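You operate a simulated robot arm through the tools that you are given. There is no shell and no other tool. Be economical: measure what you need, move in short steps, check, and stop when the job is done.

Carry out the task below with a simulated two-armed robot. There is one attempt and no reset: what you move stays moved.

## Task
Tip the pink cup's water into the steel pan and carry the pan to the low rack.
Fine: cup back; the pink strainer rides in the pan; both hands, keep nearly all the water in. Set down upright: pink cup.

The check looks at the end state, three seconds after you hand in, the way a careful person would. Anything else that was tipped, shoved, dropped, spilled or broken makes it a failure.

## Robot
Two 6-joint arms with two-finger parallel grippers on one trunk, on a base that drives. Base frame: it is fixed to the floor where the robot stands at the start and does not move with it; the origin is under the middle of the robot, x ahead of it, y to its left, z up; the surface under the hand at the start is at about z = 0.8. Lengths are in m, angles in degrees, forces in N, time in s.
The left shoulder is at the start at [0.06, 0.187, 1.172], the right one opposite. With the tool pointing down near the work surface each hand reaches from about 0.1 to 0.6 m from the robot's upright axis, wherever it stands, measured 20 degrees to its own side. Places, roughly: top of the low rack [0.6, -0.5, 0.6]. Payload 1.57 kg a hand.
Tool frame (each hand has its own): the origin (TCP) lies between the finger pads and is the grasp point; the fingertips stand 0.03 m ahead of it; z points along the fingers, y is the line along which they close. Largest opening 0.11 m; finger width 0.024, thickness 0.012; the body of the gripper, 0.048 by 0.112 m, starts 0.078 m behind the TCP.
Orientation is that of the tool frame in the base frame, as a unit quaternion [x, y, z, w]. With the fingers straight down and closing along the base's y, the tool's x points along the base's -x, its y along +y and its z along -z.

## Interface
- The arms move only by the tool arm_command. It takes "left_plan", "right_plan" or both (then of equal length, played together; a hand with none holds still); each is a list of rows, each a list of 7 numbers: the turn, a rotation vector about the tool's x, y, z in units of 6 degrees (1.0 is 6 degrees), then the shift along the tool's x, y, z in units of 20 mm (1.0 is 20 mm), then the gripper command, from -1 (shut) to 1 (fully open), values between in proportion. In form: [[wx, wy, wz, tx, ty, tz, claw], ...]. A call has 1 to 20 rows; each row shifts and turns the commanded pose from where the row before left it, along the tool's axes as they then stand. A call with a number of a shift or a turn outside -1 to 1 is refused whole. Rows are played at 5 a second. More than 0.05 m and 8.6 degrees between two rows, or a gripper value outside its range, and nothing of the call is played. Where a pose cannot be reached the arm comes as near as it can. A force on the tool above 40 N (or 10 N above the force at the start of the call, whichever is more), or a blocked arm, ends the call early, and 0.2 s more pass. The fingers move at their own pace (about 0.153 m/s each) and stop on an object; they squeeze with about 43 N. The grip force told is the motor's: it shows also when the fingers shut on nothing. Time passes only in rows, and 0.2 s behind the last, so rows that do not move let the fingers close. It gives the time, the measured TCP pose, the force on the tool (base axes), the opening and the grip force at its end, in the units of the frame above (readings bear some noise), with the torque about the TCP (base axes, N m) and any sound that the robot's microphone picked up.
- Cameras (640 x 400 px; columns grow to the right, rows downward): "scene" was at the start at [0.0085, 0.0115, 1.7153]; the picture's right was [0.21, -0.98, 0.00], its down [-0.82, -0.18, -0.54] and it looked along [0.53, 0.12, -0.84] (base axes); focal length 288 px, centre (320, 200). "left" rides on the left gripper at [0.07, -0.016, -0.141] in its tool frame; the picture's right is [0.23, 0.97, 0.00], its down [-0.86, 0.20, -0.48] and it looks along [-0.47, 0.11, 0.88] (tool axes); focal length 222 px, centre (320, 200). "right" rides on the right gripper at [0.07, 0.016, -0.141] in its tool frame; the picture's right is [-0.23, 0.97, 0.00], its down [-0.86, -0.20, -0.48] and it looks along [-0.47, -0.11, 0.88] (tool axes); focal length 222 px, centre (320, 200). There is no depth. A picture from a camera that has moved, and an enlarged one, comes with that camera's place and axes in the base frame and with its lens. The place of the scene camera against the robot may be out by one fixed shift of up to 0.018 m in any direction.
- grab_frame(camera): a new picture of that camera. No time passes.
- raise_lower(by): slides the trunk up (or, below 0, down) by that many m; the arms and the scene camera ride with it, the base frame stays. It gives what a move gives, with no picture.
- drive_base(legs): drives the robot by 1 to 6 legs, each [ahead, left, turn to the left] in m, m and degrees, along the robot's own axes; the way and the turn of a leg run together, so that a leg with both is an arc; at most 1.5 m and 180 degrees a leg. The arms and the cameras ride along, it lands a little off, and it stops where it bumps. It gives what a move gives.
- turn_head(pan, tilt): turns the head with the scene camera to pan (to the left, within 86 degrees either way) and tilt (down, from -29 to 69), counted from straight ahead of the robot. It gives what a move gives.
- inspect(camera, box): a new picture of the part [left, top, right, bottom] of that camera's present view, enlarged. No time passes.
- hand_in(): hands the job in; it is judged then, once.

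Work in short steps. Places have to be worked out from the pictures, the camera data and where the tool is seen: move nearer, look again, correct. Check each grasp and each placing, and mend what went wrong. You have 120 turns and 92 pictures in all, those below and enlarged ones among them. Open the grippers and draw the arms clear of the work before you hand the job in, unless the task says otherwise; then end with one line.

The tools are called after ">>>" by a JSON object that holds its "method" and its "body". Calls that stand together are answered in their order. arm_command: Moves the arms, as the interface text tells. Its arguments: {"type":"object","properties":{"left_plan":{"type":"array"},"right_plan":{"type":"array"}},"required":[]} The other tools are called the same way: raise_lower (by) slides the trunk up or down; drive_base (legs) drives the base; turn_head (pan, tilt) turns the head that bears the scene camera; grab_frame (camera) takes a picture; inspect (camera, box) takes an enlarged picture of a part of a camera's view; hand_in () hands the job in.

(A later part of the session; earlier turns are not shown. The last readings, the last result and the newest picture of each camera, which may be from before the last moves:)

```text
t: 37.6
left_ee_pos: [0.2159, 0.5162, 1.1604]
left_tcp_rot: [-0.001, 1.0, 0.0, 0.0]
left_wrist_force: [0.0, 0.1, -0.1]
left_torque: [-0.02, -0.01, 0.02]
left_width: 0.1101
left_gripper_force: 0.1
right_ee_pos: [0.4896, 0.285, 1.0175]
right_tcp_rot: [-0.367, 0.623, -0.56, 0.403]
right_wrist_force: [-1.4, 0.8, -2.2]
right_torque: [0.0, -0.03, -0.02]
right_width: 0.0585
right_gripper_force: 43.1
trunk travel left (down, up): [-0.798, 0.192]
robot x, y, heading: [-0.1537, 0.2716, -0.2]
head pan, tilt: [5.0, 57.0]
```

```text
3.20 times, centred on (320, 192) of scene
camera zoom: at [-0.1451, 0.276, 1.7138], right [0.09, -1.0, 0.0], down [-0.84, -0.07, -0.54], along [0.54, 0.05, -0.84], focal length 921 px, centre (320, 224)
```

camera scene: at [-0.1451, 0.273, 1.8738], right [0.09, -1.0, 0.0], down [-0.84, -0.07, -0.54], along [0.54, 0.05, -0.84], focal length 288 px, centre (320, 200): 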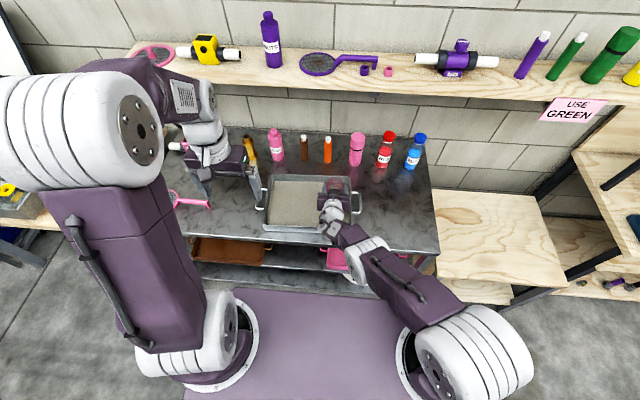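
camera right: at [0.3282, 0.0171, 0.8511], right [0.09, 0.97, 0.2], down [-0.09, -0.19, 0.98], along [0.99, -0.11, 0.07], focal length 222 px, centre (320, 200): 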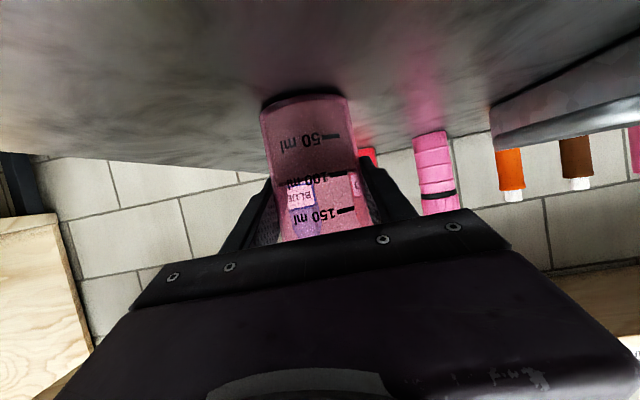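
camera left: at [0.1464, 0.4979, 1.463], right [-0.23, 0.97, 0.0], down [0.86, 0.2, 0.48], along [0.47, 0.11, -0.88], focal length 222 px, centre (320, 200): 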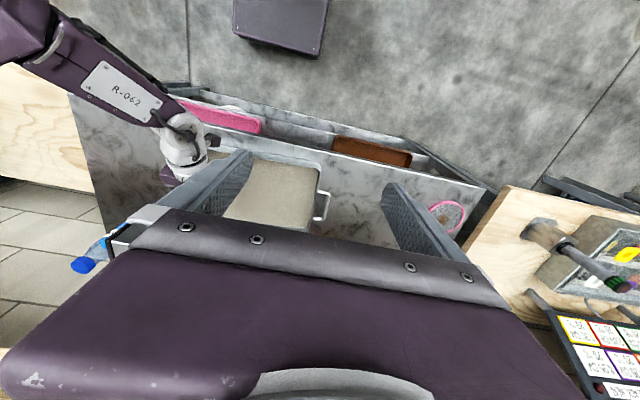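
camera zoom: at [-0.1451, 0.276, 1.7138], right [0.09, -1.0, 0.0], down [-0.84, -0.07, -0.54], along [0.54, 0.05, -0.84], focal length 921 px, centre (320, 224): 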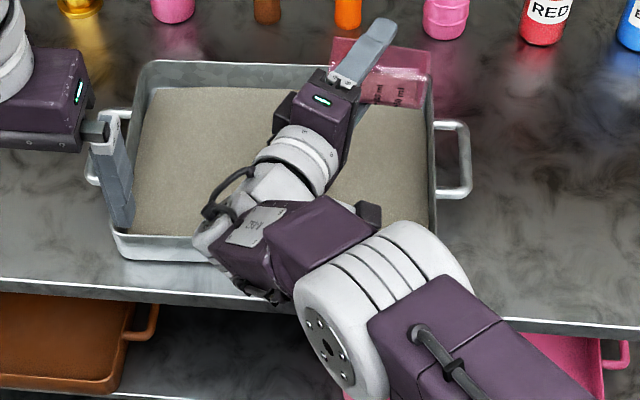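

Tilt is 84° with no drift. I lower 0.05 m to shorten the fall, then tilt another 48°.

>>> {"method": "raise_lower", "body": {"by": -0.05}}

>>> {"method": "arm_command", "body": {"right_plan": [[0.2, 0, -0.457, 0, 0, 0, -1], [0.2, 0, -0.457, 0, 0, 0, -1], [0.2, 0, -0.457, 0, 0, 0, -1], [0.2, 0, -0.457, 0, 0, 0, -1], [0.2, 0, -0.457, 0, 0, 0, -1], [0.2, 0, -0.457, 0, 0, 0, -1], [0.2, 0, -0.457, 0, 0, 0, -1], [0.2, 0, -0.457, 0, 0, 0, -1], [0.2, 0, -0.457, 0, 0, 0, -1], [0.2, 0, -0.457, 0, 0, 0, -1], [0.2, 0, -0.457, 0, 0, 0, -1], [0.2, 0, -0.457, 0, 0, 0, -1], [0.2, 0, -0.457, 0, 0, 0, -1], [0.2, 0, -0.457, 0, 0, 0, -1], [0.2, 0, -0.457, 0, 0, 0, -1], [0.2, 0, -0.457, 0, 0, 0, -1], [0, 0, 0, 0, 0, 0, -1], [0, 0, 0, 0, 0, 0, -1], [0, 0, 0, 0, 0, 0, -1], [0, 0, 0, 0, 0, 0, -1]]}}

>>> {"method": "inspect", "body": {"camera": "scene", "box": [220, 130, 420, 255]}}

>>> {"method": "grab_frame", "body": {"camera": "right"}}

```text
t: 38.6
left_ee_pos: [0.2163, 0.5169, 1.1099]
left_tcp_rot: [0.0, 1.0, 0.0, -0.001]
left_wrist_force: [-0.8, -0.1, 0.3]
left_torque: [0.0, 0.01, -0.04]
left_width: 0.1101
left_gripper_force: 0.0
right_ee_pos: [0.4886, 0.284, 0.9669]
right_tcp_rot: [-0.369, 0.623, -0.56, 0.403]
right_wrist_force: [0.0, -0.4, -1.1]
right_torque: [0.04, -0.02, 0.01]
right_width: 0.0585
right_gripper_force: 43.1
trunk travel left (down, up): [-0.748, 0.242]
robot x, y, heading: [-0.1584, 0.2714, 0.1]
head pan, tilt: [5.0, 57.0]
```

```text
t: 42.8
left_ee_pos: [0.2166, 0.5158, 1.1097]
left_tcp_rot: [0.0, 1.0, 0.0, 0.001]
left_wrist_force: [0.4, 0.2, 0.0]
left_torque: [0.02, 0.01, -0.03]
left_width: 0.1102
left_gripper_force: 0.0
right_ee_pos: [0.4813, 0.2817, 0.9742]
right_tcp_rot: [0.503, -0.343, 0.762, -0.22]
right_wrist_force: [-0.4, -0.1, -0.2]
right_torque: [0.0, -0.01, 0.01]
right_width: 0.0583
right_gripper_force: 42.6
right hand out of reach, approached as far as the arm can: row 9, 13
trunk travel left (down, up): [-0.748, 0.242]
robot x, y, heading: [-0.1566, 0.2769, 0.1]
head pan, tilt: [5.0, 57.0]
```

```text
3.20 times, centred on (320, 192) of scene
camera zoom: at [-0.1452, 0.276, 1.6638], right [0.09, -1.0, 0.0], down [-0.84, -0.07, -0.54], along [0.54, 0.05, -0.84], focal length 921 px, centre (320, 224)
```

zoom: 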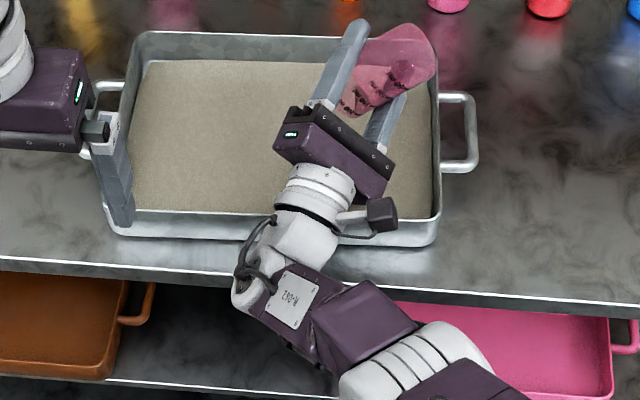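

```text
60 pictures are left
camera right: at [0.3229, 0.2656, 0.9682], right [0.08, -0.5, -0.86], down [-0.1, 0.86, -0.5], along [0.99, 0.13, 0.02], focal length 222 px, centre (320, 200)
```

right: 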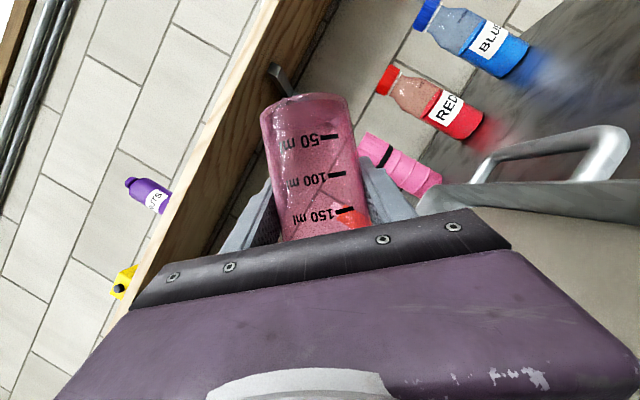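

The cup looks emptied. I hold a few more degrees to drain, then roll it back upright.

>>> {"method": "arm_command", "body": {"right_plan": [[0.2, 0, -0.457, 0, 0, 0, -1], [0.2, 0, -0.457, 0, 0, 0, -1], [0, 0, 0, 0, 0, 0, -1], [0, 0, 0, 0, 0, 0, -1], [0, 0, 0, 0, 0, 0, -1], [0, 0, 0, 0, 0, 0, -1], [0, 0, 0, 0, 0, 0, -1], [0, 0, 0, 0, 0, 0, -1]]}}

>>> {"method": "arm_command", "body": {"right_plan": [[-0.4, 0, 0.914, 0, 0, 0, -1], [-0.4, 0, 0.914, 0, 0, 0, -1], [-0.4, 0, 0.914, 0, 0, 0, -1], [-0.4, 0, 0.914, 0, 0, 0, -1], [-0.4, 0, 0.914, 0, 0, 0, -1], [-0.4, 0, 0.914, 0, 0, 0, -1], [-0.4, 0, 0.914, 0, 0, 0, -1], [-0.4, 0, 0.914, 0, 0, 0, -1], [-0.4, 0, 0.914, 0, 0, 0, -1], [-0.4, 0, 0.914, 0, 0, 0, -1]]}}

>>> {"method": "arm_command", "body": {"right_plan": [[-0.4, 0, 0.914, 0, 0, 0, -1], [-0.4, 0, 0.914, 0, 0, 0, -1], [-0.4, 0, 0.914, 0, 0, 0, -1], [-0.4, 0, 0.914, 0, 0, 0, -1], [-0.4, 0, 0.914, 0, 0, 0, -1], [-0.4, 0, 0.914, 0, 0, 0, -1], [-0.4, 0, 0.914, 0, 0, 0, -1], [-0.4, 0, 0.914, 0, 0, 0, -1], [-0.4, 0, 0.914, 0, 0, 0, -1], [-0.4, 0, 0.914, 0, 0, 0, -1]]}}

```text
t: 44.6
left_ee_pos: [0.2154, 0.5164, 1.1108]
left_tcp_rot: [0.0, 1.0, 0.0, 0.0]
left_wrist_force: [0.2, -0.3, 0.2]
left_torque: [-0.01, 0.01, 0.02]
left_width: 0.1103
left_gripper_force: 0.0
right_ee_pos: [0.4826, 0.2813, 0.974]
right_tcp_rot: [0.514, -0.303, 0.779, -0.195]
right_wrist_force: [-0.3, -0.3, -1.3]
right_torque: [0.02, -0.05, 0.01]
right_width: 0.0582
right_gripper_force: 43.5
trunk travel left (down, up): [-0.748, 0.242]
robot x, y, heading: [-0.1542, 0.2733, -0.2]
head pan, tilt: [5.0, 57.0]
```

```text
t: 46.8
left_ee_pos: [0.2152, 0.5167, 1.1092]
left_tcp_rot: [0.0, 1.0, 0.0, 0.0]
left_wrist_force: [0.3, 0.1, 0.2]
left_torque: [0.02, -0.01, -0.02]
left_width: 0.11
left_gripper_force: 0.1
right_ee_pos: [0.481, 0.2823, 0.9736]
right_tcp_rot: [-0.346, 0.653, -0.525, 0.422]
right_wrist_force: [-0.5, 0.2, -1.0]
right_torque: [-0.01, 0.02, -0.01]
right_width: 0.0582
right_gripper_force: 43.0
trunk travel left (down, up): [-0.748, 0.242]
robot x, y, heading: [-0.1559, 0.2736, -0.3]
head pan, tilt: [5.0, 57.0]
```

```text
t: 49.0
left_ee_pos: [0.2161, 0.5162, 1.1095]
left_tcp_rot: [0.001, 1.0, 0.0, 0.0]
left_wrist_force: [0.0, -0.1, 0.0]
left_torque: [-0.01, -0.01, -0.01]
left_width: 0.1101
left_gripper_force: 0.1
right_ee_pos: [0.4825, 0.2811, 0.9743]
right_tcp_rot: [-0.086, 0.829, -0.132, 0.537]
right_wrist_force: [-0.1, -0.1, -0.3]
right_torque: [0.05, 0.01, 0.01]
right_width: 0.0584
right_gripper_force: 43.0
trunk travel left (down, up): [-0.748, 0.242]
robot x, y, heading: [-0.1561, 0.2753, 0.1]
head pan, tilt: [5.0, 57.0]
```

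18° remain; I finish uprighting and look at the cup and pan.

>>> {"method": "arm_command", "body": {"right_plan": [[-0.4, 0, 0.914, 0, 0, 0, -1], [-0.4, 0, 0.914, 0, 0, 0, -1], [-0.4, 0, 0.914, 0, 0, 0, -1], [0, 0, 0, 0, 0, 0, -1]]}}

>>> {"method": "inspect", "body": {"camera": "scene", "box": [220, 130, 420, 255]}}

```text
t: 50.0
left_ee_pos: [0.2164, 0.5172, 1.1105]
left_tcp_rot: [0.001, 1.0, 0.0, 0.0]
left_wrist_force: [0.7, 0.3, 0.9]
left_torque: [0.01, 0.0, -0.01]
left_width: 0.1102
left_gripper_force: 0.1
right_ee_pos: [0.4817, 0.2809, 0.9729]
right_tcp_rot: [-0.001, 0.84, -0.002, 0.543]
right_wrist_force: [0.2, 0.4, -0.3]
right_torque: [0.01, 0.07, -0.01]
right_width: 0.0581
right_gripper_force: 43.2
trunk travel left (down, up): [-0.748, 0.242]
robot x, y, heading: [-0.1564, 0.275, 0.1]
head pan, tilt: [5.0, 57.0]
```

```text
3.20 times, centred on (320, 192) of scene
camera zoom: at [-0.1452, 0.276, 1.6638], right [0.09, -1.0, 0.0], down [-0.84, -0.07, -0.54], along [0.54, 0.05, -0.84], focal length 921 px, centre (320, 224)
```

zoom: 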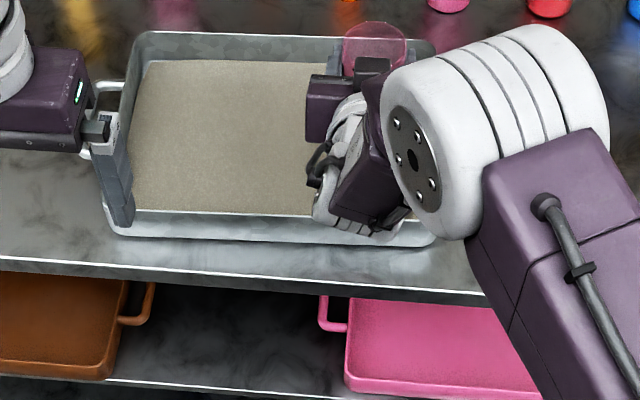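

Cup is upright and empty. I drive back right to bring it over its original spot.

>>> {"method": "drive_base", "body": {"legs": [[0.004, -0.281, 0]]}}

>>> {"method": "grab_frame", "body": {"camera": "right"}}

```text
t: 51.9
left_ee_pos: [0.2205, 0.2371, 1.1107]
left_tcp_rot: [0.001, 1.0, -0.001, 0.0]
left_wrist_force: [0.5, 0.4, -0.6]
left_torque: [0.01, -0.01, -0.02]
left_width: 0.11
left_gripper_force: 0.0
right_ee_pos: [0.4863, 0.0002, 0.9733]
right_tcp_rot: [-0.001, 0.839, -0.003, 0.543]
right_wrist_force: [-0.6, -0.2, -0.5]
right_torque: [-0.01, 0.0, -0.02]
right_width: 0.058
right_gripper_force: 43.4
trunk travel left (down, up): [-0.748, 0.242]
robot x, y, heading: [-0.1486, -0.0043, -0.1]
head pan, tilt: [5.0, 57.0]
```

```text
58 pictures are left
camera right: at [0.3271, 0.0181, 0.9682], right [0.1, 0.97, 0.2], down [-0.09, -0.19, 0.98], along [0.99, -0.11, 0.07], focal length 222 px, centre (320, 200)
```

right: 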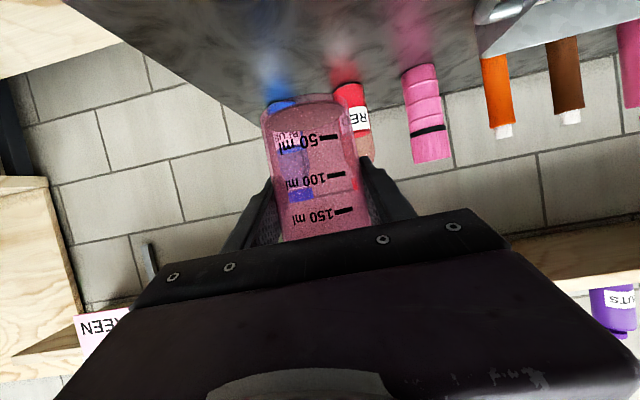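

Cup grip unchanged and TCP is over the original spot. I lower it 0.112 m with the trunk, then finish in mm.

>>> {"method": "raise_lower", "body": {"by": -0.112}}

>>> {"method": "arm_command", "body": {"right_plan": [[0, 0, 0, 0.06, 0, 0.027, -1], [0, 0, 0, 0.06, 0, 0.027, -1], [0, 0, 0, 0.06, 0, 0.027, -1]]}}

>>> {"method": "grab_frame", "body": {"camera": "right"}}

```text
t: 53.4
left_ee_pos: [0.2205, 0.2361, 0.9991]
left_tcp_rot: [0.0, 1.0, 0.0, 0.0]
left_wrist_force: [0.3, 0.5, 0.3]
left_torque: [0.0, -0.03, 0.0]
left_width: 0.1099
left_gripper_force: 0.1
right_ee_pos: [0.4864, 0.0007, 0.8619]
right_tcp_rot: [-0.001, 0.84, -0.003, 0.543]
right_wrist_force: [0.0, -0.2, -0.9]
right_torque: [0.0, -0.02, -0.02]
right_width: 0.0583
right_gripper_force: 42.9
trunk travel left (down, up): [-0.636, 0.354]
robot x, y, heading: [-0.1517, -0.008, 0.1]
head pan, tilt: [5.0, 57.0]
```

```text
t: 54.1
left_ee_pos: [0.2194, 0.2355, 0.9979]
left_tcp_rot: [0.0, 1.0, 0.0, 0.0]
left_wrist_force: [-0.1, -0.1, 0.4]
left_torque: [-0.01, 0.02, 0.01]
left_width: 0.1103
left_gripper_force: 0.0
right_ee_pos: [0.485, 0.0009, 0.8586]
right_tcp_rot: [-0.001, 0.84, -0.003, 0.543]
right_wrist_force: [-0.1, -0.1, -0.5]
right_torque: [-0.03, 0.0, 0.02]
right_width: 0.0581
right_gripper_force: 43.0
trunk travel left (down, up): [-0.636, 0.354]
robot x, y, heading: [-0.1551, -0.003, 0.1]
head pan, tilt: [5.0, 57.0]
```

```text
57 pictures are left
camera right: at [0.3271, 0.0171, 0.8525], right [0.1, 0.97, 0.2], down [-0.09, -0.19, 0.98], along [0.99, -0.11, 0.07], focal length 222 px, centre (320, 200)
```

right: 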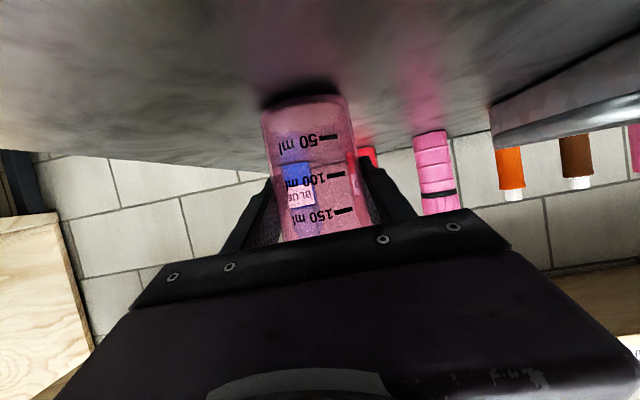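

Nearly touching; I step down by 0.6 mm rows until a force shows.

>>> {"method": "arm_command", "body": {"right_plan": [[0, 0, 0, 0.03, 0, 0.0135, -1], [0, 0, 0, 0.03, 0, 0.0135, -1], [0, 0, 0, 0.03, 0, 0.0135, -1], [0, 0, 0, 0.03, 0, 0.0135, -1]]}}

```text
t: 55.1
left_ee_pos: [0.2201, 0.2369, 0.9975]
left_tcp_rot: [-0.001, 1.0, 0.001, 0.0]
left_wrist_force: [0.2, -0.9, 1.1]
left_torque: [-0.01, -0.01, -0.01]
left_width: 0.1101
left_gripper_force: 0.1
right_ee_pos: [0.4866, -0.0007, 0.856]
right_tcp_rot: [0.0, 0.839, -0.004, 0.544]
right_wrist_force: [-0.2, -0.4, 0.8]
right_torque: [0.02, 0.03, 0.0]
right_width: 0.058
right_gripper_force: 43.2
trunk travel left (down, up): [-0.636, 0.354]
robot x, y, heading: [-0.1493, -0.0097, -0.2]
head pan, tilt: [5.0, 57.0]
```

It is back at the original height with a slight upward force. I release gradually, then retreat by lifting with the trunk.

>>> {"method": "arm_command", "body": {"right_plan": [[0, 0, 0, 0.02, 0, 0.009, -1], [0, 0, 0, 0, 0, 0, 0.1], [0, 0, 0, 0, 0, 0, 0.3], [0, 0, 0, 0, 0, 0, 1], [0, 0, 0, 0, 0, 0, 1], [0, 0, 0, 0, 0, 0, 1]]}}

>>> {"method": "grab_frame", "body": {"camera": "right"}}

```text
t: 56.5
left_ee_pos: [0.2201, 0.2354, 0.9986]
left_tcp_rot: [0.0, 1.0, 0.0, 0.0]
left_wrist_force: [0.6, 0.8, 0.9]
left_torque: [0.0, 0.01, -0.01]
left_width: 0.1098
left_gripper_force: 0.0
right_ee_pos: [0.4854, -0.0001, 0.8549]
right_tcp_rot: [0.001, 0.84, -0.004, 0.542]
right_wrist_force: [0.2, 0.7, 0.0]
right_torque: [0.0, -0.02, 0.0]
right_width: 0.1099
right_gripper_force: 0.1
trunk travel left (down, up): [-0.636, 0.354]
robot x, y, heading: [-0.1519, -0.0056, 0.2]
head pan, tilt: [5.0, 57.0]
```

```text
56 pictures are left
camera right: at [0.3271, 0.0172, 0.8492], right [0.1, 0.97, 0.2], down [-0.09, -0.19, 0.98], along [0.99, -0.11, 0.07], focal length 222 px, centre (320, 200)
```

right: 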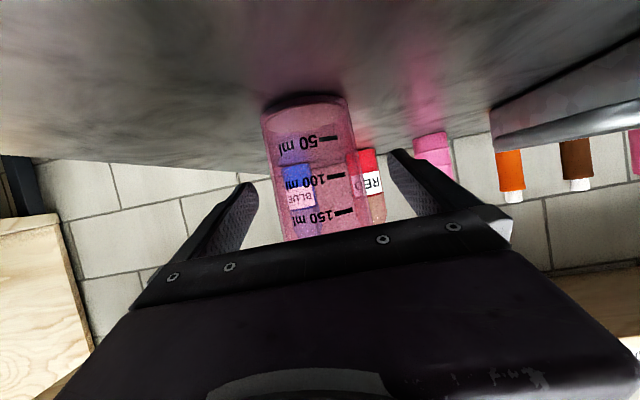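

The cup stands freely upright at its place. I rise straight up clear of it, then drive toward the strainer at the left end.

>>> {"method": "raise_lower", "body": {"by": 0.25}}

>>> {"method": "drive_base", "body": {"legs": [[-0.03, 0, 0], [0, 0.68, 0]]}}

>>> {"method": "turn_head", "body": {"pan": 15, "tilt": 57}}

>>> {"method": "grab_frame", "body": {"camera": "scene"}}

>>> {"method": "grab_frame", "body": {"camera": "left"}}

```text
t: 59.1
left_ee_pos: [0.2203, 0.2372, 1.2481]
left_tcp_rot: [0.0, 1.0, 0.001, 0.0]
left_wrist_force: [-0.2, -0.1, -0.4]
left_torque: [0.02, -0.02, -0.02]
left_width: 0.1099
left_gripper_force: 0.0
right_ee_pos: [0.4851, 0.001, 1.1055]
right_tcp_rot: [0.0, 0.839, -0.004, 0.543]
right_wrist_force: [0.5, -0.8, 0.0]
right_torque: [-0.01, 0.01, 0.01]
right_width: 0.1099
right_gripper_force: 0.2
trunk travel left (down, up): [-0.886, 0.104]
robot x, y, heading: [-0.15, -0.0082, 0.2]
head pan, tilt: [5.0, 57.0]
```

```text
t: 63.3
left_ee_pos: [0.1922, 0.9122, 1.2479]
left_tcp_rot: [0.001, 1.0, 0.001, 0.0]
left_wrist_force: [-0.9, -1.6, -0.8]
left_torque: [-0.01, 0.06, 0.03]
left_width: 0.11
left_gripper_force: 0.0
right_ee_pos: [0.4575, 0.6761, 1.1045]
right_tcp_rot: [0.002, 0.839, -0.004, 0.544]
right_wrist_force: [0.5, -0.8, -0.2]
right_torque: [0.03, 0.03, 0.02]
right_width: 0.11
right_gripper_force: 0.1
trunk travel left (down, up): [-0.886, 0.104]
robot x, y, heading: [-0.1818, 0.6726, -0.1]
head pan, tilt: [5.0, 57.0]
```

```text
t: 64.0
left_ee_pos: [0.193, 0.914, 1.2485]
left_tcp_rot: [0.001, 1.0, 0.0, 0.0]
left_wrist_force: [0.4, 0.0, 0.1]
left_torque: [0.01, 0.02, 0.01]
left_width: 0.1099
left_gripper_force: 0.1
right_ee_pos: [0.4561, 0.6771, 1.1052]
right_tcp_rot: [0.001, 0.839, -0.004, 0.544]
right_wrist_force: [0.0, -1.2, 0.7]
right_torque: [-0.02, 0.01, -0.03]
right_width: 0.1102
right_gripper_force: 0.1
trunk travel left (down, up): [-0.886, 0.104]
robot x, y, heading: [-0.1793, 0.6714, -0.1]
head pan, tilt: [15.0, 57.0]
```

```text
55 pictures are left
camera scene: at [-0.1719, 0.6862, 1.8018], right [0.26, -0.97, 0.0], down [-0.81, -0.21, -0.54], along [0.53, 0.14, -0.84], focal length 288 px, centre (320, 200)
```

scene: 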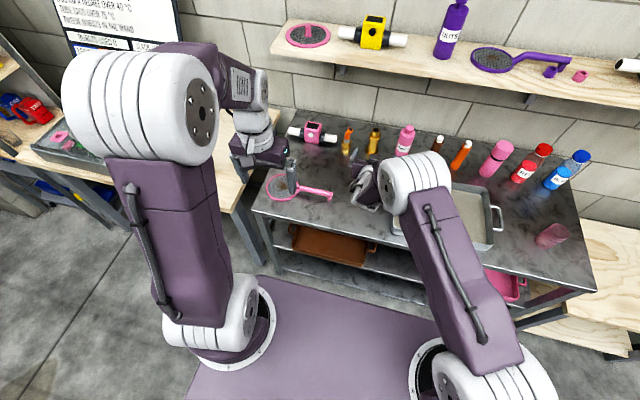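

```text
54 pictures are left
camera left: at [0.1227, 0.8972, 1.3907], right [-0.22, 0.97, 0.0], down [0.86, 0.2, 0.48], along [0.47, 0.11, -0.88], focal length 222 px, centre (320, 200)
```

left: 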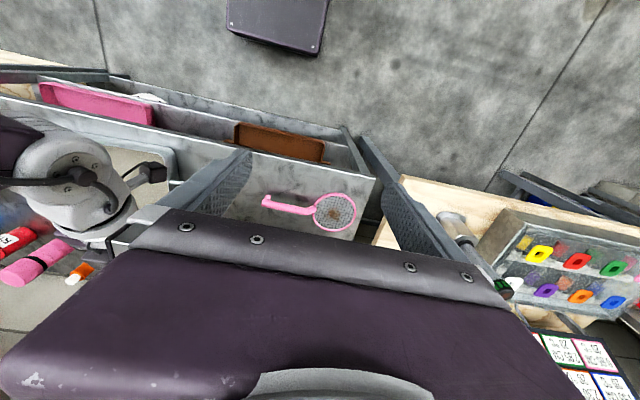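

Strainer: handle end about (0.465, 0.817), disc centre (0.46, 1.02). I restore the right tool to pointing down and pull it back and up, and turn the left tool 90° so that it closes across the handle.

>>> {"method": "arm_command", "body": {"right_plan": [[0, 1, 0, 0, 0, 0, 1], [0, 1, 0, 0, 0, 0, 1], [0, 1, 0, 0, 0, 0, 1], [0, 1, 0, 0, 0, 0, 1], [0, 1, 0, 0, 0, 0, 1], [0, 1, 0, 0, 0, 0, 1], [0, 1, 0, 0, 0, 0, 1], [0, 1, 0, 0, 0, 0, 1], [0, 1, 0, 0, 0, 0, 1], [0, 1, 0, 0, 0, 0, 1], [0, 1, 0, 0, 0, 0, 1], [0, 0, 0, 1, -0.5, -0.5, 1], [0, 0, 0, 1, -0.5, -0.5, 1], [0, 0, 0, 1, -0.5, -0.5, 1], [0, 0, 0, 1, -0.5, -0.5, 1], [0, 0, 0, 1, -0.5, -0.5, 1], [0, 0, 0, 1, -0.5, -0.5, 1], [0, 0, 0, 1, -0.5, -0.5, 1]], "left_plan": [[0, 0, 1, 0, 0, 0, 1], [0, 0, 1, 0, 0, 0, 1], [0, 0, 1, 0, 0, 0, 1], [0, 0, 1, 0, 0, 0, 1], [0, 0, 1, 0, 0, 0, 1], [0, 0, 1, 0, 0, 0, 1], [0, 0, 1, 0, 0, 0, 1], [0, 0, 1, 0, 0, 0, 1], [0, 0, 1, 0, 0, 0, 1], [0, 0, 1, 0, 0, 0, 1], [0, 0, 1, 0, 0, 0, 1], [0, 0, 1, 0, 0, 0, 1], [0, 0, 1, 0, 0, 0, 1], [0, 0, 1, 0, 0, 0, 1], [0, 0, 1, 0, 0, 0, 1], [0, 0, 0, 0, 0, 0, 1], [0, 0, 0, 0, 0, 0, 1], [0, 0, 0, 0, 0, 0, 1]]}}

```text
t: 67.8
left_ee_pos: [0.1916, 0.9133, 1.2494]
left_tcp_rot: [0.709, 0.705, 0.002, 0.001]
left_wrist_force: [-0.9, -0.2, 0.2]
left_torque: [-0.03, -0.02, 0.02]
left_width: 0.11
left_gripper_force: 0.0
right_ee_pos: [0.2498, 0.5856, 1.1876]
right_tcp_rot: [0.002, 1.0, -0.002, 0.0]
right_wrist_force: [0.1, -0.2, -0.1]
right_torque: [0.01, -0.02, -0.02]
right_width: 0.1099
right_gripper_force: 0.0
right hand out of reach, approached as far as the arm can: row 9, 11
trunk travel left (down, up): [-0.886, 0.104]
robot x, y, heading: [-0.1805, 0.6697, -0.0]
head pan, tilt: [15.0, 57.0]
```

Both wrists are as wanted. I drive forward 0.14 m and bring the left hand above the handle (0.46, 0.895, ~0.95).

>>> {"method": "drive_base", "body": {"legs": [[0.14, 0, 0]]}}

>>> {"method": "arm_command", "body": {"left_plan": [[0, 0, 0, -0.06, 0.43, 1, 1], [0, 0, 0, -0.06, 0.43, 1, 1], [0, 0, 0, -0.06, 0.43, 1, 1], [0, 0, 0, -0.06, 0.43, 1, 1], [0, 0, 0, -0.06, 0.43, 1, 1], [0, 0, 0, -0.06, 0.43, 1, 1], [0, 0, 0, -0.06, 0.43, 1, 1], [0, 0, 0, -0.06, 0.43, 1, 1], [0, 0, 0, -0.06, 0.43, 1, 1], [0, 0, 0, -0.06, 0.43, 1, 1], [0, 0, 0, -0.06, 0.43, 1, 1], [0, 0, 0, -0.06, 0.43, 1, 1], [0, 0, 0, -0.06, 0.43, 1, 1], [0, 0, 0, -0.06, 0.43, 1, 1], [0, 0, 0, -0.06, 0.43, 1, 1]]}}

>>> {"method": "grab_frame", "body": {"camera": "left"}}

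>>> {"method": "grab_frame", "body": {"camera": "scene"}}

```text
t: 69.2
left_ee_pos: [0.3302, 0.9133, 1.2489]
left_tcp_rot: [0.707, 0.707, 0.001, 0.001]
left_wrist_force: [0.1, -0.4, 0.5]
left_torque: [0.01, -0.03, 0.0]
left_width: 0.1098
left_gripper_force: 0.0
right_ee_pos: [0.3893, 0.5856, 1.1888]
right_tcp_rot: [0.002, 1.0, -0.003, 0.0]
right_wrist_force: [0.4, -0.5, 0.7]
right_torque: [-0.03, -0.03, -0.02]
right_width: 0.1099
right_gripper_force: 0.2
trunk travel left (down, up): [-0.886, 0.104]
robot x, y, heading: [-0.0384, 0.6684, -0.1]
head pan, tilt: [15.0, 57.0]
```

```text
t: 72.3
left_ee_pos: [0.463, 0.8955, 0.9475]
left_tcp_rot: [0.708, 0.706, 0.001, -0.001]
left_wrist_force: [-0.2, 0.1, -0.9]
left_torque: [0.02, -0.03, -0.04]
left_width: 0.1101
left_gripper_force: 0.1
right_ee_pos: [0.392, 0.5855, 1.1878]
right_tcp_rot: [0.003, 1.0, -0.003, -0.002]
right_wrist_force: [-0.5, 0.6, -0.4]
right_torque: [-0.03, -0.02, 0.02]
right_width: 0.1101
right_gripper_force: 0.0
trunk travel left (down, up): [-0.886, 0.104]
robot x, y, heading: [-0.0382, 0.6666, 0.1]
head pan, tilt: [15.0, 57.0]
```

```text
53 pictures are left
camera left: at [0.4466, 0.965, 1.0896], right [0.97, 0.22, 0.0], down [0.2, -0.86, 0.48], along [0.11, -0.47, -0.88], focal length 222 px, centre (320, 200)
```

left: 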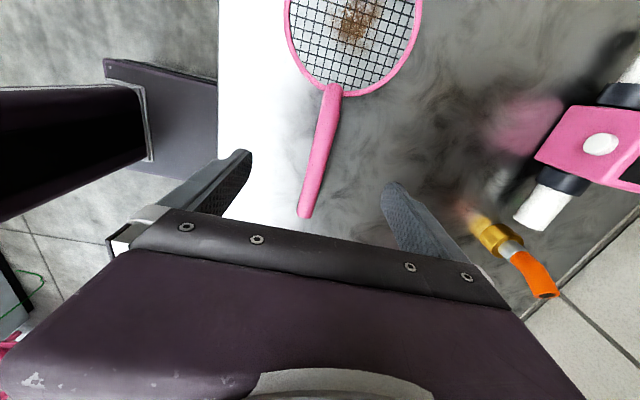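

```text
52 pictures are left
camera scene: at [-0.0302, 0.6857, 1.8018], right [0.26, -0.97, 0.0], down [-0.81, -0.22, -0.54], along [0.53, 0.14, -0.84], focal length 288 px, centre (320, 200)
```

scene: 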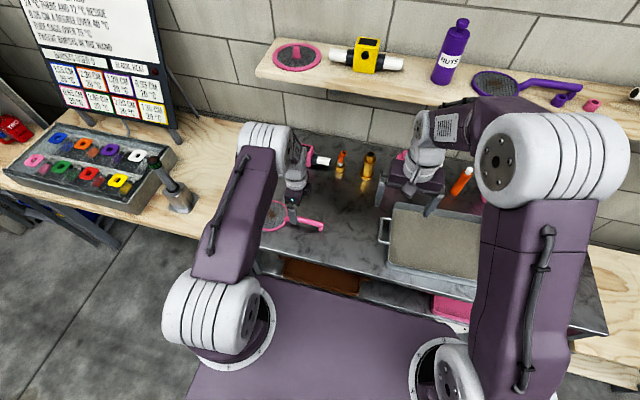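

The handle runs along y at x≈0.464 from y 0.79 to 0.96, right between the fingers. I descend to z≈0.85 and look.

>>> {"method": "arm_command", "body": {"left_plan": [[0, 0, 0, 0.15, 0, 1, 1], [0, 0, 0, 0.15, 0, 1, 1], [0, 0, 0, 0.15, 0, 1, 1], [0, 0, 0, 0.15, 0, 1, 1], [0, 0, 0, 0.15, 0, 0.9, 1]]}}

>>> {"method": "grab_frame", "body": {"camera": "left"}}

```text
t: 73.5
left_ee_pos: [0.4623, 0.9094, 0.8504]
left_tcp_rot: [0.708, 0.706, 0.001, 0.0]
left_wrist_force: [0.7, -0.1, -1.1]
left_torque: [0.0, -0.03, 0.02]
left_width: 0.1099
left_gripper_force: 0.1
right_ee_pos: [0.3924, 0.5874, 1.1871]
right_tcp_rot: [0.003, 1.0, -0.003, -0.002]
right_wrist_force: [-0.9, 1.2, 0.5]
right_torque: [0.03, -0.02, -0.06]
right_width: 0.1098
right_gripper_force: 0.1
trunk travel left (down, up): [-0.886, 0.104]
robot x, y, heading: [-0.0394, 0.6717, 0.1]
head pan, tilt: [15.0, 57.0]
```

```text
51 pictures are left
camera left: at [0.4461, 0.9793, 0.9917], right [0.97, 0.22, 0.0], down [0.2, -0.86, 0.48], along [0.11, -0.47, -0.88], focal length 222 px, centre (320, 200)
```

left: 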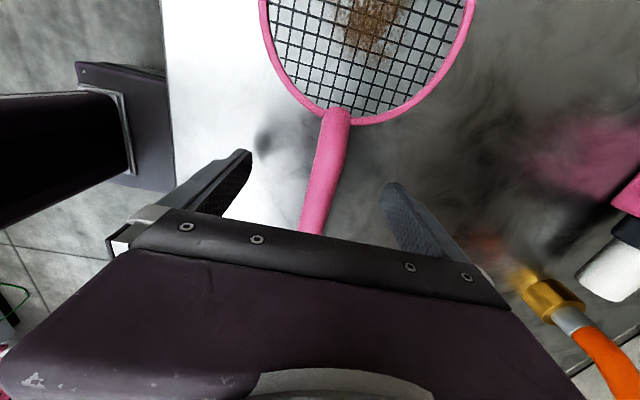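

The handle is centred and about z≈0.82 high. I lower 12 mm and close.

>>> {"method": "arm_command", "body": {"left_plan": [[0, 0, 0, 0, 0, 0.3, 1], [0, 0, 0, 0, 0, 0.3, 1], [0, 0, 0, 0, 0, 0, 0], [0, 0, 0, 0, 0, 0, -0.6], [0, 0, 0, 0, 0, 0, -1], [0, 0, 0, 0, 0, 0, -1], [0, 0, 0, 0, 0, 0, -1]]}}

>>> {"method": "grab_frame", "body": {"camera": "left"}}

```text
t: 75.2
left_ee_pos: [0.4608, 0.9094, 0.8391]
left_tcp_rot: [0.708, 0.706, 0.0, -0.001]
left_wrist_force: [-0.4, -0.1, 0.0]
left_torque: [-0.05, 0.01, 0.04]
left_width: 0.0207
left_gripper_force: 34.3
right_ee_pos: [0.3917, 0.5865, 1.1867]
right_tcp_rot: [0.003, 1.0, -0.003, -0.002]
right_wrist_force: [0.0, 0.1, -0.3]
right_torque: [0.02, 0.01, -0.03]
right_width: 0.1104
right_gripper_force: 0.0
trunk travel left (down, up): [-0.886, 0.104]
robot x, y, heading: [-0.0355, 0.6699, 0.0]
head pan, tilt: [15.0, 57.0]
```

```text
50 pictures are left
camera left: at [0.4457, 0.9796, 0.9806], right [0.97, 0.22, 0.0], down [0.2, -0.86, 0.48], along [0.11, -0.47, -0.88], focal length 222 px, centre (320, 200)
```

left: 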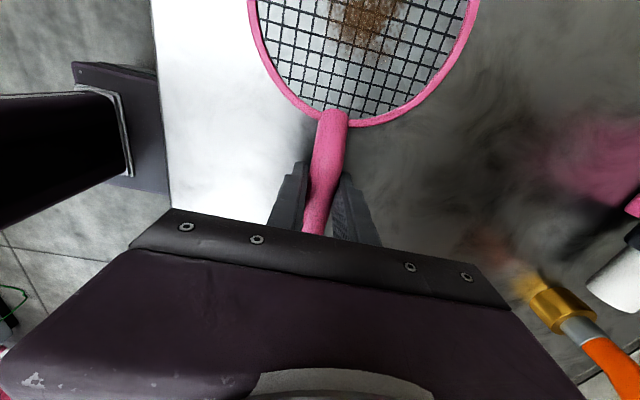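

The strainer is gripped. I lift with the trunk and check that it hangs level.

>>> {"method": "raise_lower", "body": {"by": 0.1}}

>>> {"method": "grab_frame", "body": {"camera": "left"}}

>>> {"method": "inspect", "body": {"camera": "scene", "box": [220, 150, 420, 275]}}

```text
t: 76.5
left_ee_pos: [0.4619, 0.9096, 0.9388]
left_tcp_rot: [0.708, 0.706, 0.0, 0.001]
left_wrist_force: [0.9, 0.0, -1.0]
left_torque: [-0.06, 0.01, 0.0]
left_width: 0.021
left_gripper_force: 34.3
right_ee_pos: [0.3912, 0.5855, 1.2872]
right_tcp_rot: [0.003, 1.0, -0.002, -0.002]
right_wrist_force: [0.1, -0.5, -0.5]
right_torque: [0.0, 0.01, 0.04]
right_width: 0.11
right_gripper_force: 0.1
trunk travel left (down, up): [-0.986, 0.004]
robot x, y, heading: [-0.0411, 0.6708, 0.2]
head pan, tilt: [15.0, 57.0]
```

```text
49 pictures are left
camera left: at [0.4459, 0.9797, 1.0805], right [0.97, 0.22, 0.0], down [0.2, -0.86, 0.48], along [0.11, -0.47, -0.88], focal length 222 px, centre (320, 200)
```

left: 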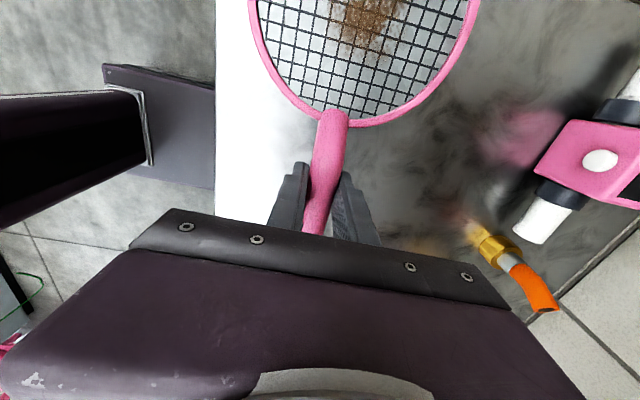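

```text
3.20 times, centred on (320, 212) of scene
camera zoom: at [-0.031, 0.6856, 1.9017], right [0.26, -0.97, 0.0], down [-0.81, -0.22, -0.54], along [0.53, 0.14, -0.84], focal length 921 px, centre (320, 160)
```

zoom: 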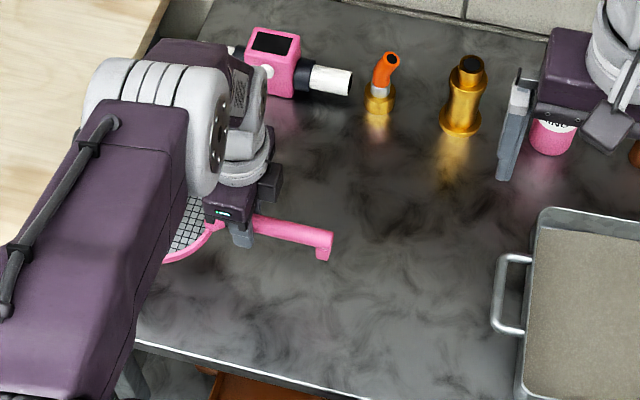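

Held level with room to spare. I drive right (and 0.045 ahead) so the strainer is above the pan's middle.

>>> {"method": "drive_base", "body": {"legs": [[0, -0.3, 0], [0.045, -0.256, 0]]}}

>>> {"method": "turn_head", "body": {"pan": 20, "tilt": 57}}

>>> {"method": "grab_frame", "body": {"camera": "scene"}}

>>> {"method": "grab_frame", "body": {"camera": "left"}}

>>> {"method": "grab_frame", "body": {"camera": "right"}}

```text
t: 80.0
left_ee_pos: [0.505, 0.3518, 0.9383]
left_tcp_rot: [0.708, 0.707, 0.0, 0.001]
left_wrist_force: [-0.6, 1.0, -0.6]
left_torque: [-0.07, -0.02, 0.0]
left_width: 0.0209
left_gripper_force: 34.3
right_ee_pos: [0.4352, 0.0287, 1.2883]
right_tcp_rot: [0.002, 1.0, -0.005, -0.002]
right_wrist_force: [0.2, -0.1, 0.4]
right_torque: [-0.03, -0.04, 0.03]
right_width: 0.1099
right_gripper_force: 0.0
trunk travel left (down, up): [-0.986, 0.004]
robot x, y, heading: [0.0063, 0.1129, -0.3]
head pan, tilt: [15.0, 57.0]
```

```text
t: 80.7
left_ee_pos: [0.5049, 0.3501, 0.9373]
left_tcp_rot: [0.707, 0.707, 0.0, 0.001]
left_wrist_force: [-0.1, 0.1, -0.7]
left_torque: [-0.06, -0.01, 0.02]
left_width: 0.0209
left_gripper_force: 34.1
right_ee_pos: [0.4353, 0.0271, 1.2875]
right_tcp_rot: [0.002, 1.0, -0.003, -0.002]
right_wrist_force: [-0.2, 0.9, 0.2]
right_torque: [-0.01, -0.03, 0.02]
right_width: 0.11
right_gripper_force: 0.1
trunk travel left (down, up): [-0.986, 0.004]
robot x, y, heading: [0.0025, 0.1083, -0.1]
head pan, tilt: [20.0, 57.0]
```

```text
47 pictures are left
camera scene: at [0.0106, 0.1318, 1.9017], right [0.34, -0.94, 0.0], down [-0.79, -0.29, -0.54], along [0.51, 0.18, -0.84], focal length 288 px, centre (320, 200)
```

scene: 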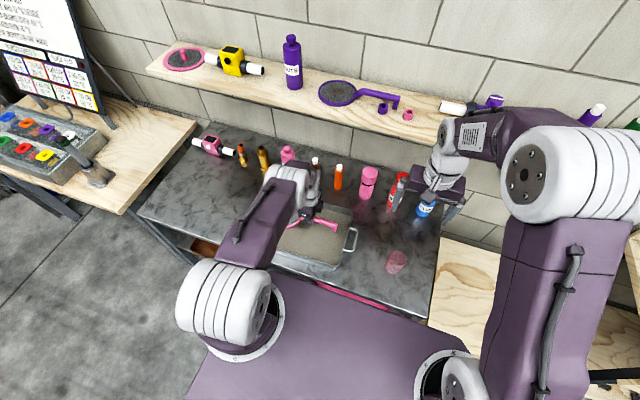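

```text
46 pictures are left
camera left: at [0.4889, 0.4201, 1.0802], right [0.97, 0.23, 0.0], down [0.2, -0.85, 0.48], along [0.11, -0.47, -0.88], focal length 222 px, centre (320, 200)
```

left: 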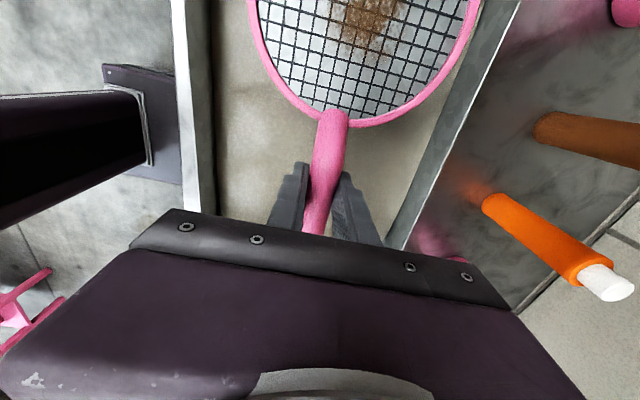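

```text
45 pictures are left
camera right: at [0.365, 0.0443, 1.4291], right [0.23, 0.97, -0.01], down [0.86, -0.2, 0.48], along [0.46, -0.12, -0.88], focal length 222 px, centre (320, 200)
```

right: 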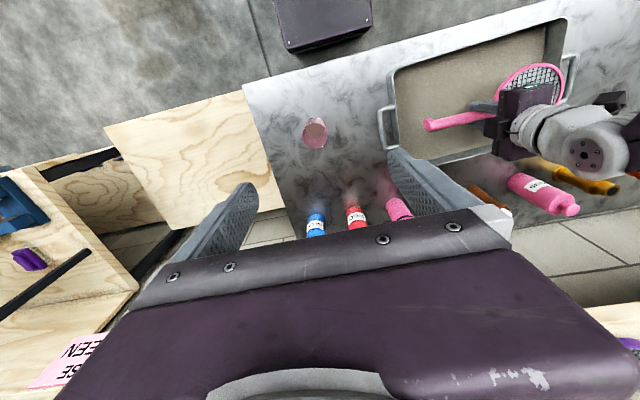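

The strainer (y 0.246–0.525, x≈0.50) sits centred over the pan (y 0.21–0.55, x 0.37–0.635). I lower it with the trunk, then the last bit in small steps.

>>> {"method": "raise_lower", "body": {"by": -0.082}}

>>> {"method": "grab_frame", "body": {"camera": "left"}}

>>> {"method": "grab_frame", "body": {"camera": "right"}}

```text
t: 81.8
left_ee_pos: [0.5054, 0.3489, 0.8568]
left_tcp_rot: [0.708, 0.706, 0.0, 0.001]
left_wrist_force: [-0.4, 0.2, -0.7]
left_torque: [-0.03, 0.01, -0.02]
left_width: 0.0206
left_gripper_force: 34.7
right_ee_pos: [0.4344, 0.0247, 1.2045]
right_tcp_rot: [0.002, 1.0, -0.003, -0.001]
right_wrist_force: [0.4, -0.2, -0.1]
right_torque: [0.0, -0.02, -0.01]
right_width: 0.1099
right_gripper_force: 0.1
trunk travel left (down, up): [-0.904, 0.086]
robot x, y, heading: [0.0037, 0.1082, -0.1]
head pan, tilt: [20.0, 57.0]
```

```text
44 pictures are left
camera left: at [0.4891, 0.4191, 0.9985], right [0.97, 0.23, 0.0], down [0.2, -0.86, 0.48], along [0.11, -0.47, -0.88], focal length 222 px, centre (320, 200)
```

left: 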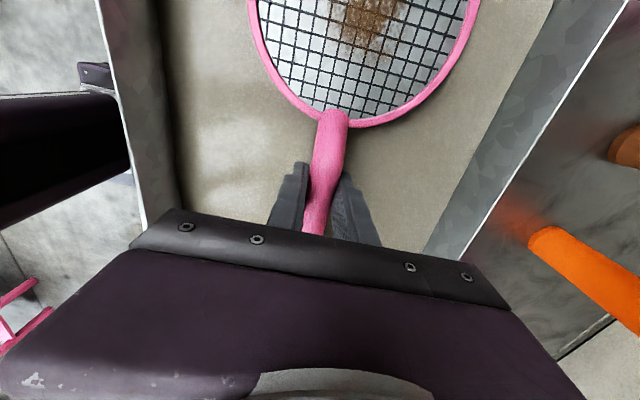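

```text
43 pictures are left
camera right: at [0.3651, 0.0431, 1.3471], right [0.23, 0.97, -0.01], down [0.86, -0.2, 0.48], along [0.46, -0.12, -0.88], focal length 222 px, centre (320, 200)
```

right: 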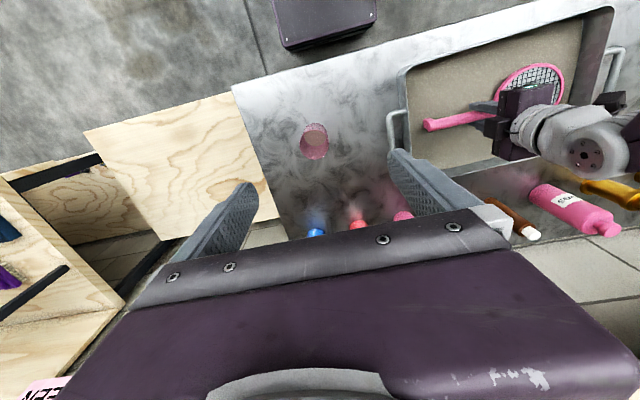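

Inside the rim with margins all round. I lower in 1 mm rows.

>>> {"method": "arm_command", "body": {"left_plan": [[0, 0, 0, 0, 0, 0.05, -1], [0, 0, 0, 0, 0, 0.05, -1], [0, 0, 0, 0, 0, 0.05, -1], [0, 0, 0, 0, 0, 0.05, -1], [0, 0, 0, 0, 0, 0.05, -1], [0, 0, 0, 0, 0, 0.05, -1], [0, 0, 0, 0, 0, 0.05, -1], [0, 0, 0, 0, 0, 0.05, -1], [0, 0, 0, 0, 0, 0.05, -1]]}}

```text
t: 83.8
left_ee_pos: [0.5058, 0.349, 0.8467]
left_tcp_rot: [0.707, 0.707, 0.0, 0.0]
left_wrist_force: [-0.6, 0.1, -1.3]
left_torque: [-0.01, 0.01, -0.01]
left_width: 0.0208
left_gripper_force: 34.1
right_ee_pos: [0.4359, 0.0266, 1.2049]
right_tcp_rot: [0.001, 1.0, -0.003, -0.002]
right_wrist_force: [0.0, 0.0, -0.4]
right_torque: [-0.02, 0.02, 0.01]
right_width: 0.1102
right_gripper_force: 0.1
trunk travel left (down, up): [-0.904, 0.086]
robot x, y, heading: [0.0047, 0.1051, -0.3]
head pan, tilt: [20.0, 57.0]
```

>>> {"method": "arm_command", "body": {"left_plan": [[0, 0, 0, 0, 0, 0.05, -1], [0, 0, 0, 0, 0, 0.05, -1], [0, 0, 0, 0, 0, 0.05, -1], [0, 0, 0, 0, 0, 0, -1]]}}

```text
t: 84.8
left_ee_pos: [0.5051, 0.3495, 0.8445]
left_tcp_rot: [0.708, 0.707, 0.0, 0.0]
left_wrist_force: [0.6, 0.2, -1.6]
left_torque: [-0.04, 0.0, 0.01]
left_width: 0.0209
left_gripper_force: 34.2
right_ee_pos: [0.4345, 0.026, 1.2052]
right_tcp_rot: [0.002, 1.0, -0.002, -0.002]
right_wrist_force: [0.2, -0.4, -0.3]
right_torque: [0.01, 0.01, 0.0]
right_width: 0.11
right_gripper_force: 0.0
trunk travel left (down, up): [-0.904, 0.086]
robot x, y, heading: [0.0055, 0.1115, -0.2]
head pan, tilt: [20.0, 57.0]
```

No clear contact yet at z 0.8445 (it was 0.839 on the bare table). Two more millimetres.

>>> {"method": "arm_command", "body": {"left_plan": [[0, 0, 0, 0, 0, 0.05, -1], [0, 0, 0, 0, 0, 0.05, -1], [0, 0, 0, 0, 0, 0, -1], [0, 0, 0, 0, 0, 0, -1]]}}

```text
t: 85.8
left_ee_pos: [0.5063, 0.3492, 0.8427]
left_tcp_rot: [0.708, 0.706, 0.0, 0.0]
left_wrist_force: [0.3, 0.0, 1.3]
left_torque: [0.41, 0.02, 0.0]
left_width: 0.021
left_gripper_force: 34.0
right_ee_pos: [0.4345, 0.0254, 1.2054]
right_tcp_rot: [0.002, 1.0, -0.003, -0.002]
right_wrist_force: [-0.2, -0.3, 0.4]
right_torque: [0.0, -0.01, -0.04]
right_width: 0.11
right_gripper_force: 0.1
trunk travel left (down, up): [-0.904, 0.086]
robot x, y, heading: [0.0036, 0.1089, -0.1]
head pan, tilt: [20.0, 57.0]
```

Torque 0.41 and a small upward force: the disc has touched the pan. I open gently just enough and then rise.

>>> {"method": "arm_command", "body": {"left_plan": [[0, 0, 0, 0, 0, 0, -0.5], [0, 0, 0, 0, 0, 0, -0.2], [0, 0, 0, 0, 0, 0, 0.1], [0, 0, 0, 0, 0, 0, 0.3], [0, 0, 0, 0, 0, 0, 0.3], [0, 0, 0, 0, 0, -0.5, 0.3], [0, 0, 0, 0, 0, -1, 0.3], [0, 0, 0, 0, 0, -1, 0.3], [0, 0, 0, 0, 0, -1, 0.3], [0, 0, 0, 0, 0, -1, 0.3], [0, 0, 0, 0, 0, -1, 0.3], [0, 0, 0, 0, 0, -1, 0.3], [0, 0, 0, 0, 0, -1, 0.3], [0, 0, 0, 0, 0, -1, 0.3], [0, 0, 0, 0, 0, -1, 0.3]]}}

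>>> {"method": "grab_frame", "body": {"camera": "right"}}

>>> {"method": "grab_frame", "body": {"camera": "left"}}

```text
t: 89.0
left_ee_pos: [0.5041, 0.349, 1.0322]
left_tcp_rot: [0.708, 0.706, 0.0, 0.0]
left_wrist_force: [-0.1, 0.7, 0.1]
left_torque: [0.01, 0.0, -0.01]
left_width: 0.0715
left_gripper_force: 0.1
right_ee_pos: [0.4353, 0.0253, 1.2063]
right_tcp_rot: [0.002, 1.0, -0.003, -0.001]
right_wrist_force: [-0.2, 0.4, 0.1]
right_torque: [-0.02, 0.02, 0.02]
right_width: 0.1102
right_gripper_force: 0.0
trunk travel left (down, up): [-0.904, 0.086]
robot x, y, heading: [0.0052, 0.109, -0.3]
head pan, tilt: [20.0, 57.0]
```

```text
42 pictures are left
camera right: at [0.3647, 0.0424, 1.3471], right [0.23, 0.97, -0.01], down [0.86, -0.2, 0.48], along [0.46, -0.12, -0.88], focal length 222 px, centre (320, 200)
```

right: 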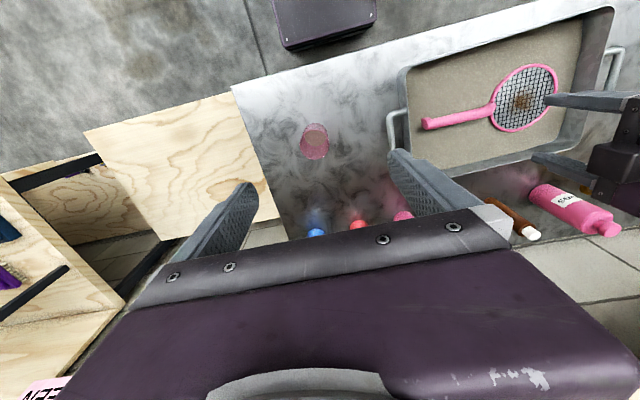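

```text
41 pictures are left
camera left: at [0.4884, 0.4186, 1.1747], right [0.97, 0.23, 0.0], down [0.2, -0.86, 0.48], along [0.11, -0.47, -0.88], focal length 222 px, centre (320, 200)
```

left: 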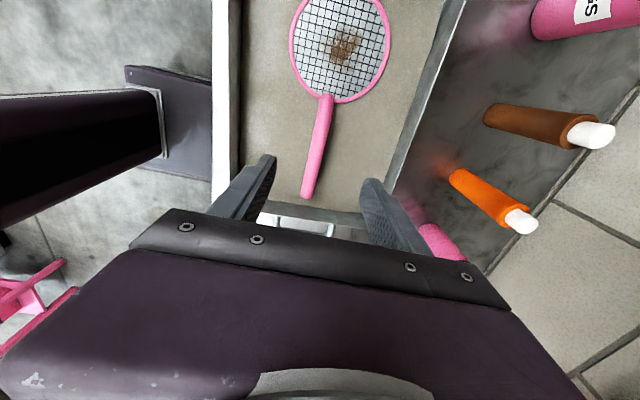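

The strainer lies flat inside the pan. Now for the two-hand grasp: I turn the left wrist back and drive the base so that it is centred on the pan (y≈0.387).

>>> {"method": "arm_command", "body": {"left_plan": [[0, 0, -1, 0, 0, -0.5, 1], [0, 0, -1, 0, 0, -0.5, 1], [0, 0, -1, 0, 0, -0.5, 1], [0, 0, -1, 0, 0, -0.5, 1], [0, 0, -1, 0, 0, -0.5, 1], [0, 0, -1, 0, 0, 0, 1], [0, 0, -1, 0, 0, 0, 1], [0, 0, -1, 0, 0, 0, 1], [0, 0, -1, 0, 0, 0, 1], [0, 0, -1, 0, 0, 0, 1], [0, 0, -1, 0, 0, 0, 1], [0, 0, -1, 0, 0, 0, 1], [0, 0, -1, 0, 0, 0, 1], [0, 0, -1, 0, 0, 0, 1], [0, 0, -1, 0, 0, 0, 1]]}}

>>> {"method": "drive_base", "body": {"legs": [[0, 0.278, 0]]}}

>>> {"method": "turn_head", "body": {"pan": 0, "tilt": 60}}

>>> {"method": "grab_frame", "body": {"camera": "scene"}}

```text
t: 92.2
left_ee_pos: [0.5052, 0.3483, 1.0809]
left_tcp_rot: [-0.001, 1.0, 0.0, 0.0]
left_wrist_force: [-0.2, -0.5, -0.4]
left_torque: [0.02, 0.03, 0.02]
left_width: 0.11
left_gripper_force: 0.1
right_ee_pos: [0.4354, 0.025, 1.2057]
right_tcp_rot: [0.001, 1.0, -0.003, -0.002]
right_wrist_force: [0.0, -0.1, 0.8]
right_torque: [0.0, 0.03, 0.0]
right_width: 0.1098
right_gripper_force: 0.0
trunk travel left (down, up): [-0.904, 0.086]
robot x, y, heading: [0.0068, 0.1095, -0.1]
head pan, tilt: [20.0, 57.0]
```

```text
t: 94.2
left_ee_pos: [0.5062, 0.6278, 1.0828]
left_tcp_rot: [0.0, 1.0, 0.001, -0.001]
left_wrist_force: [-0.4, -0.2, 0.2]
left_torque: [0.03, -0.02, 0.01]
left_width: 0.1097
left_gripper_force: 0.0
right_ee_pos: [0.4352, 0.3044, 1.2045]
right_tcp_rot: [0.001, 1.0, -0.002, -0.001]
right_wrist_force: [-0.3, 0.0, -0.3]
right_torque: [0.01, -0.03, -0.02]
right_width: 0.1099
right_gripper_force: 0.1
trunk travel left (down, up): [-0.904, 0.086]
robot x, y, heading: [0.0061, 0.3876, -0.0]
head pan, tilt: [20.0, 57.0]
```

```text
t: 95.0
left_ee_pos: [0.5048, 0.6311, 1.0806]
left_tcp_rot: [0.0, 1.0, 0.0, 0.001]
left_wrist_force: [-1.3, 0.0, 0.4]
left_torque: [0.0, -0.01, 0.02]
left_width: 0.11
left_gripper_force: 0.0
right_ee_pos: [0.4358, 0.3065, 1.2056]
right_tcp_rot: [0.001, 1.0, -0.004, -0.001]
right_wrist_force: [0.0, -0.9, -0.7]
right_torque: [-0.01, -0.01, -0.01]
right_width: 0.1101
right_gripper_force: 0.2
trunk travel left (down, up): [-0.904, 0.086]
robot x, y, heading: [0.004, 0.3868, 0.0]
head pan, tilt: [0.0, 60.0]
```

```text
40 pictures are left
camera scene: at [0.0116, 0.3873, 1.8162], right [0.0, -1.0, 0.0], down [-0.87, 0.0, -0.5], along [0.5, 0.0, -0.87], focal length 288 px, centre (320, 200)
```

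scene: 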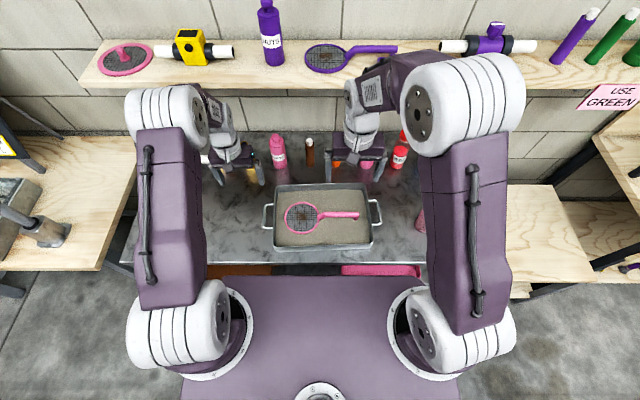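

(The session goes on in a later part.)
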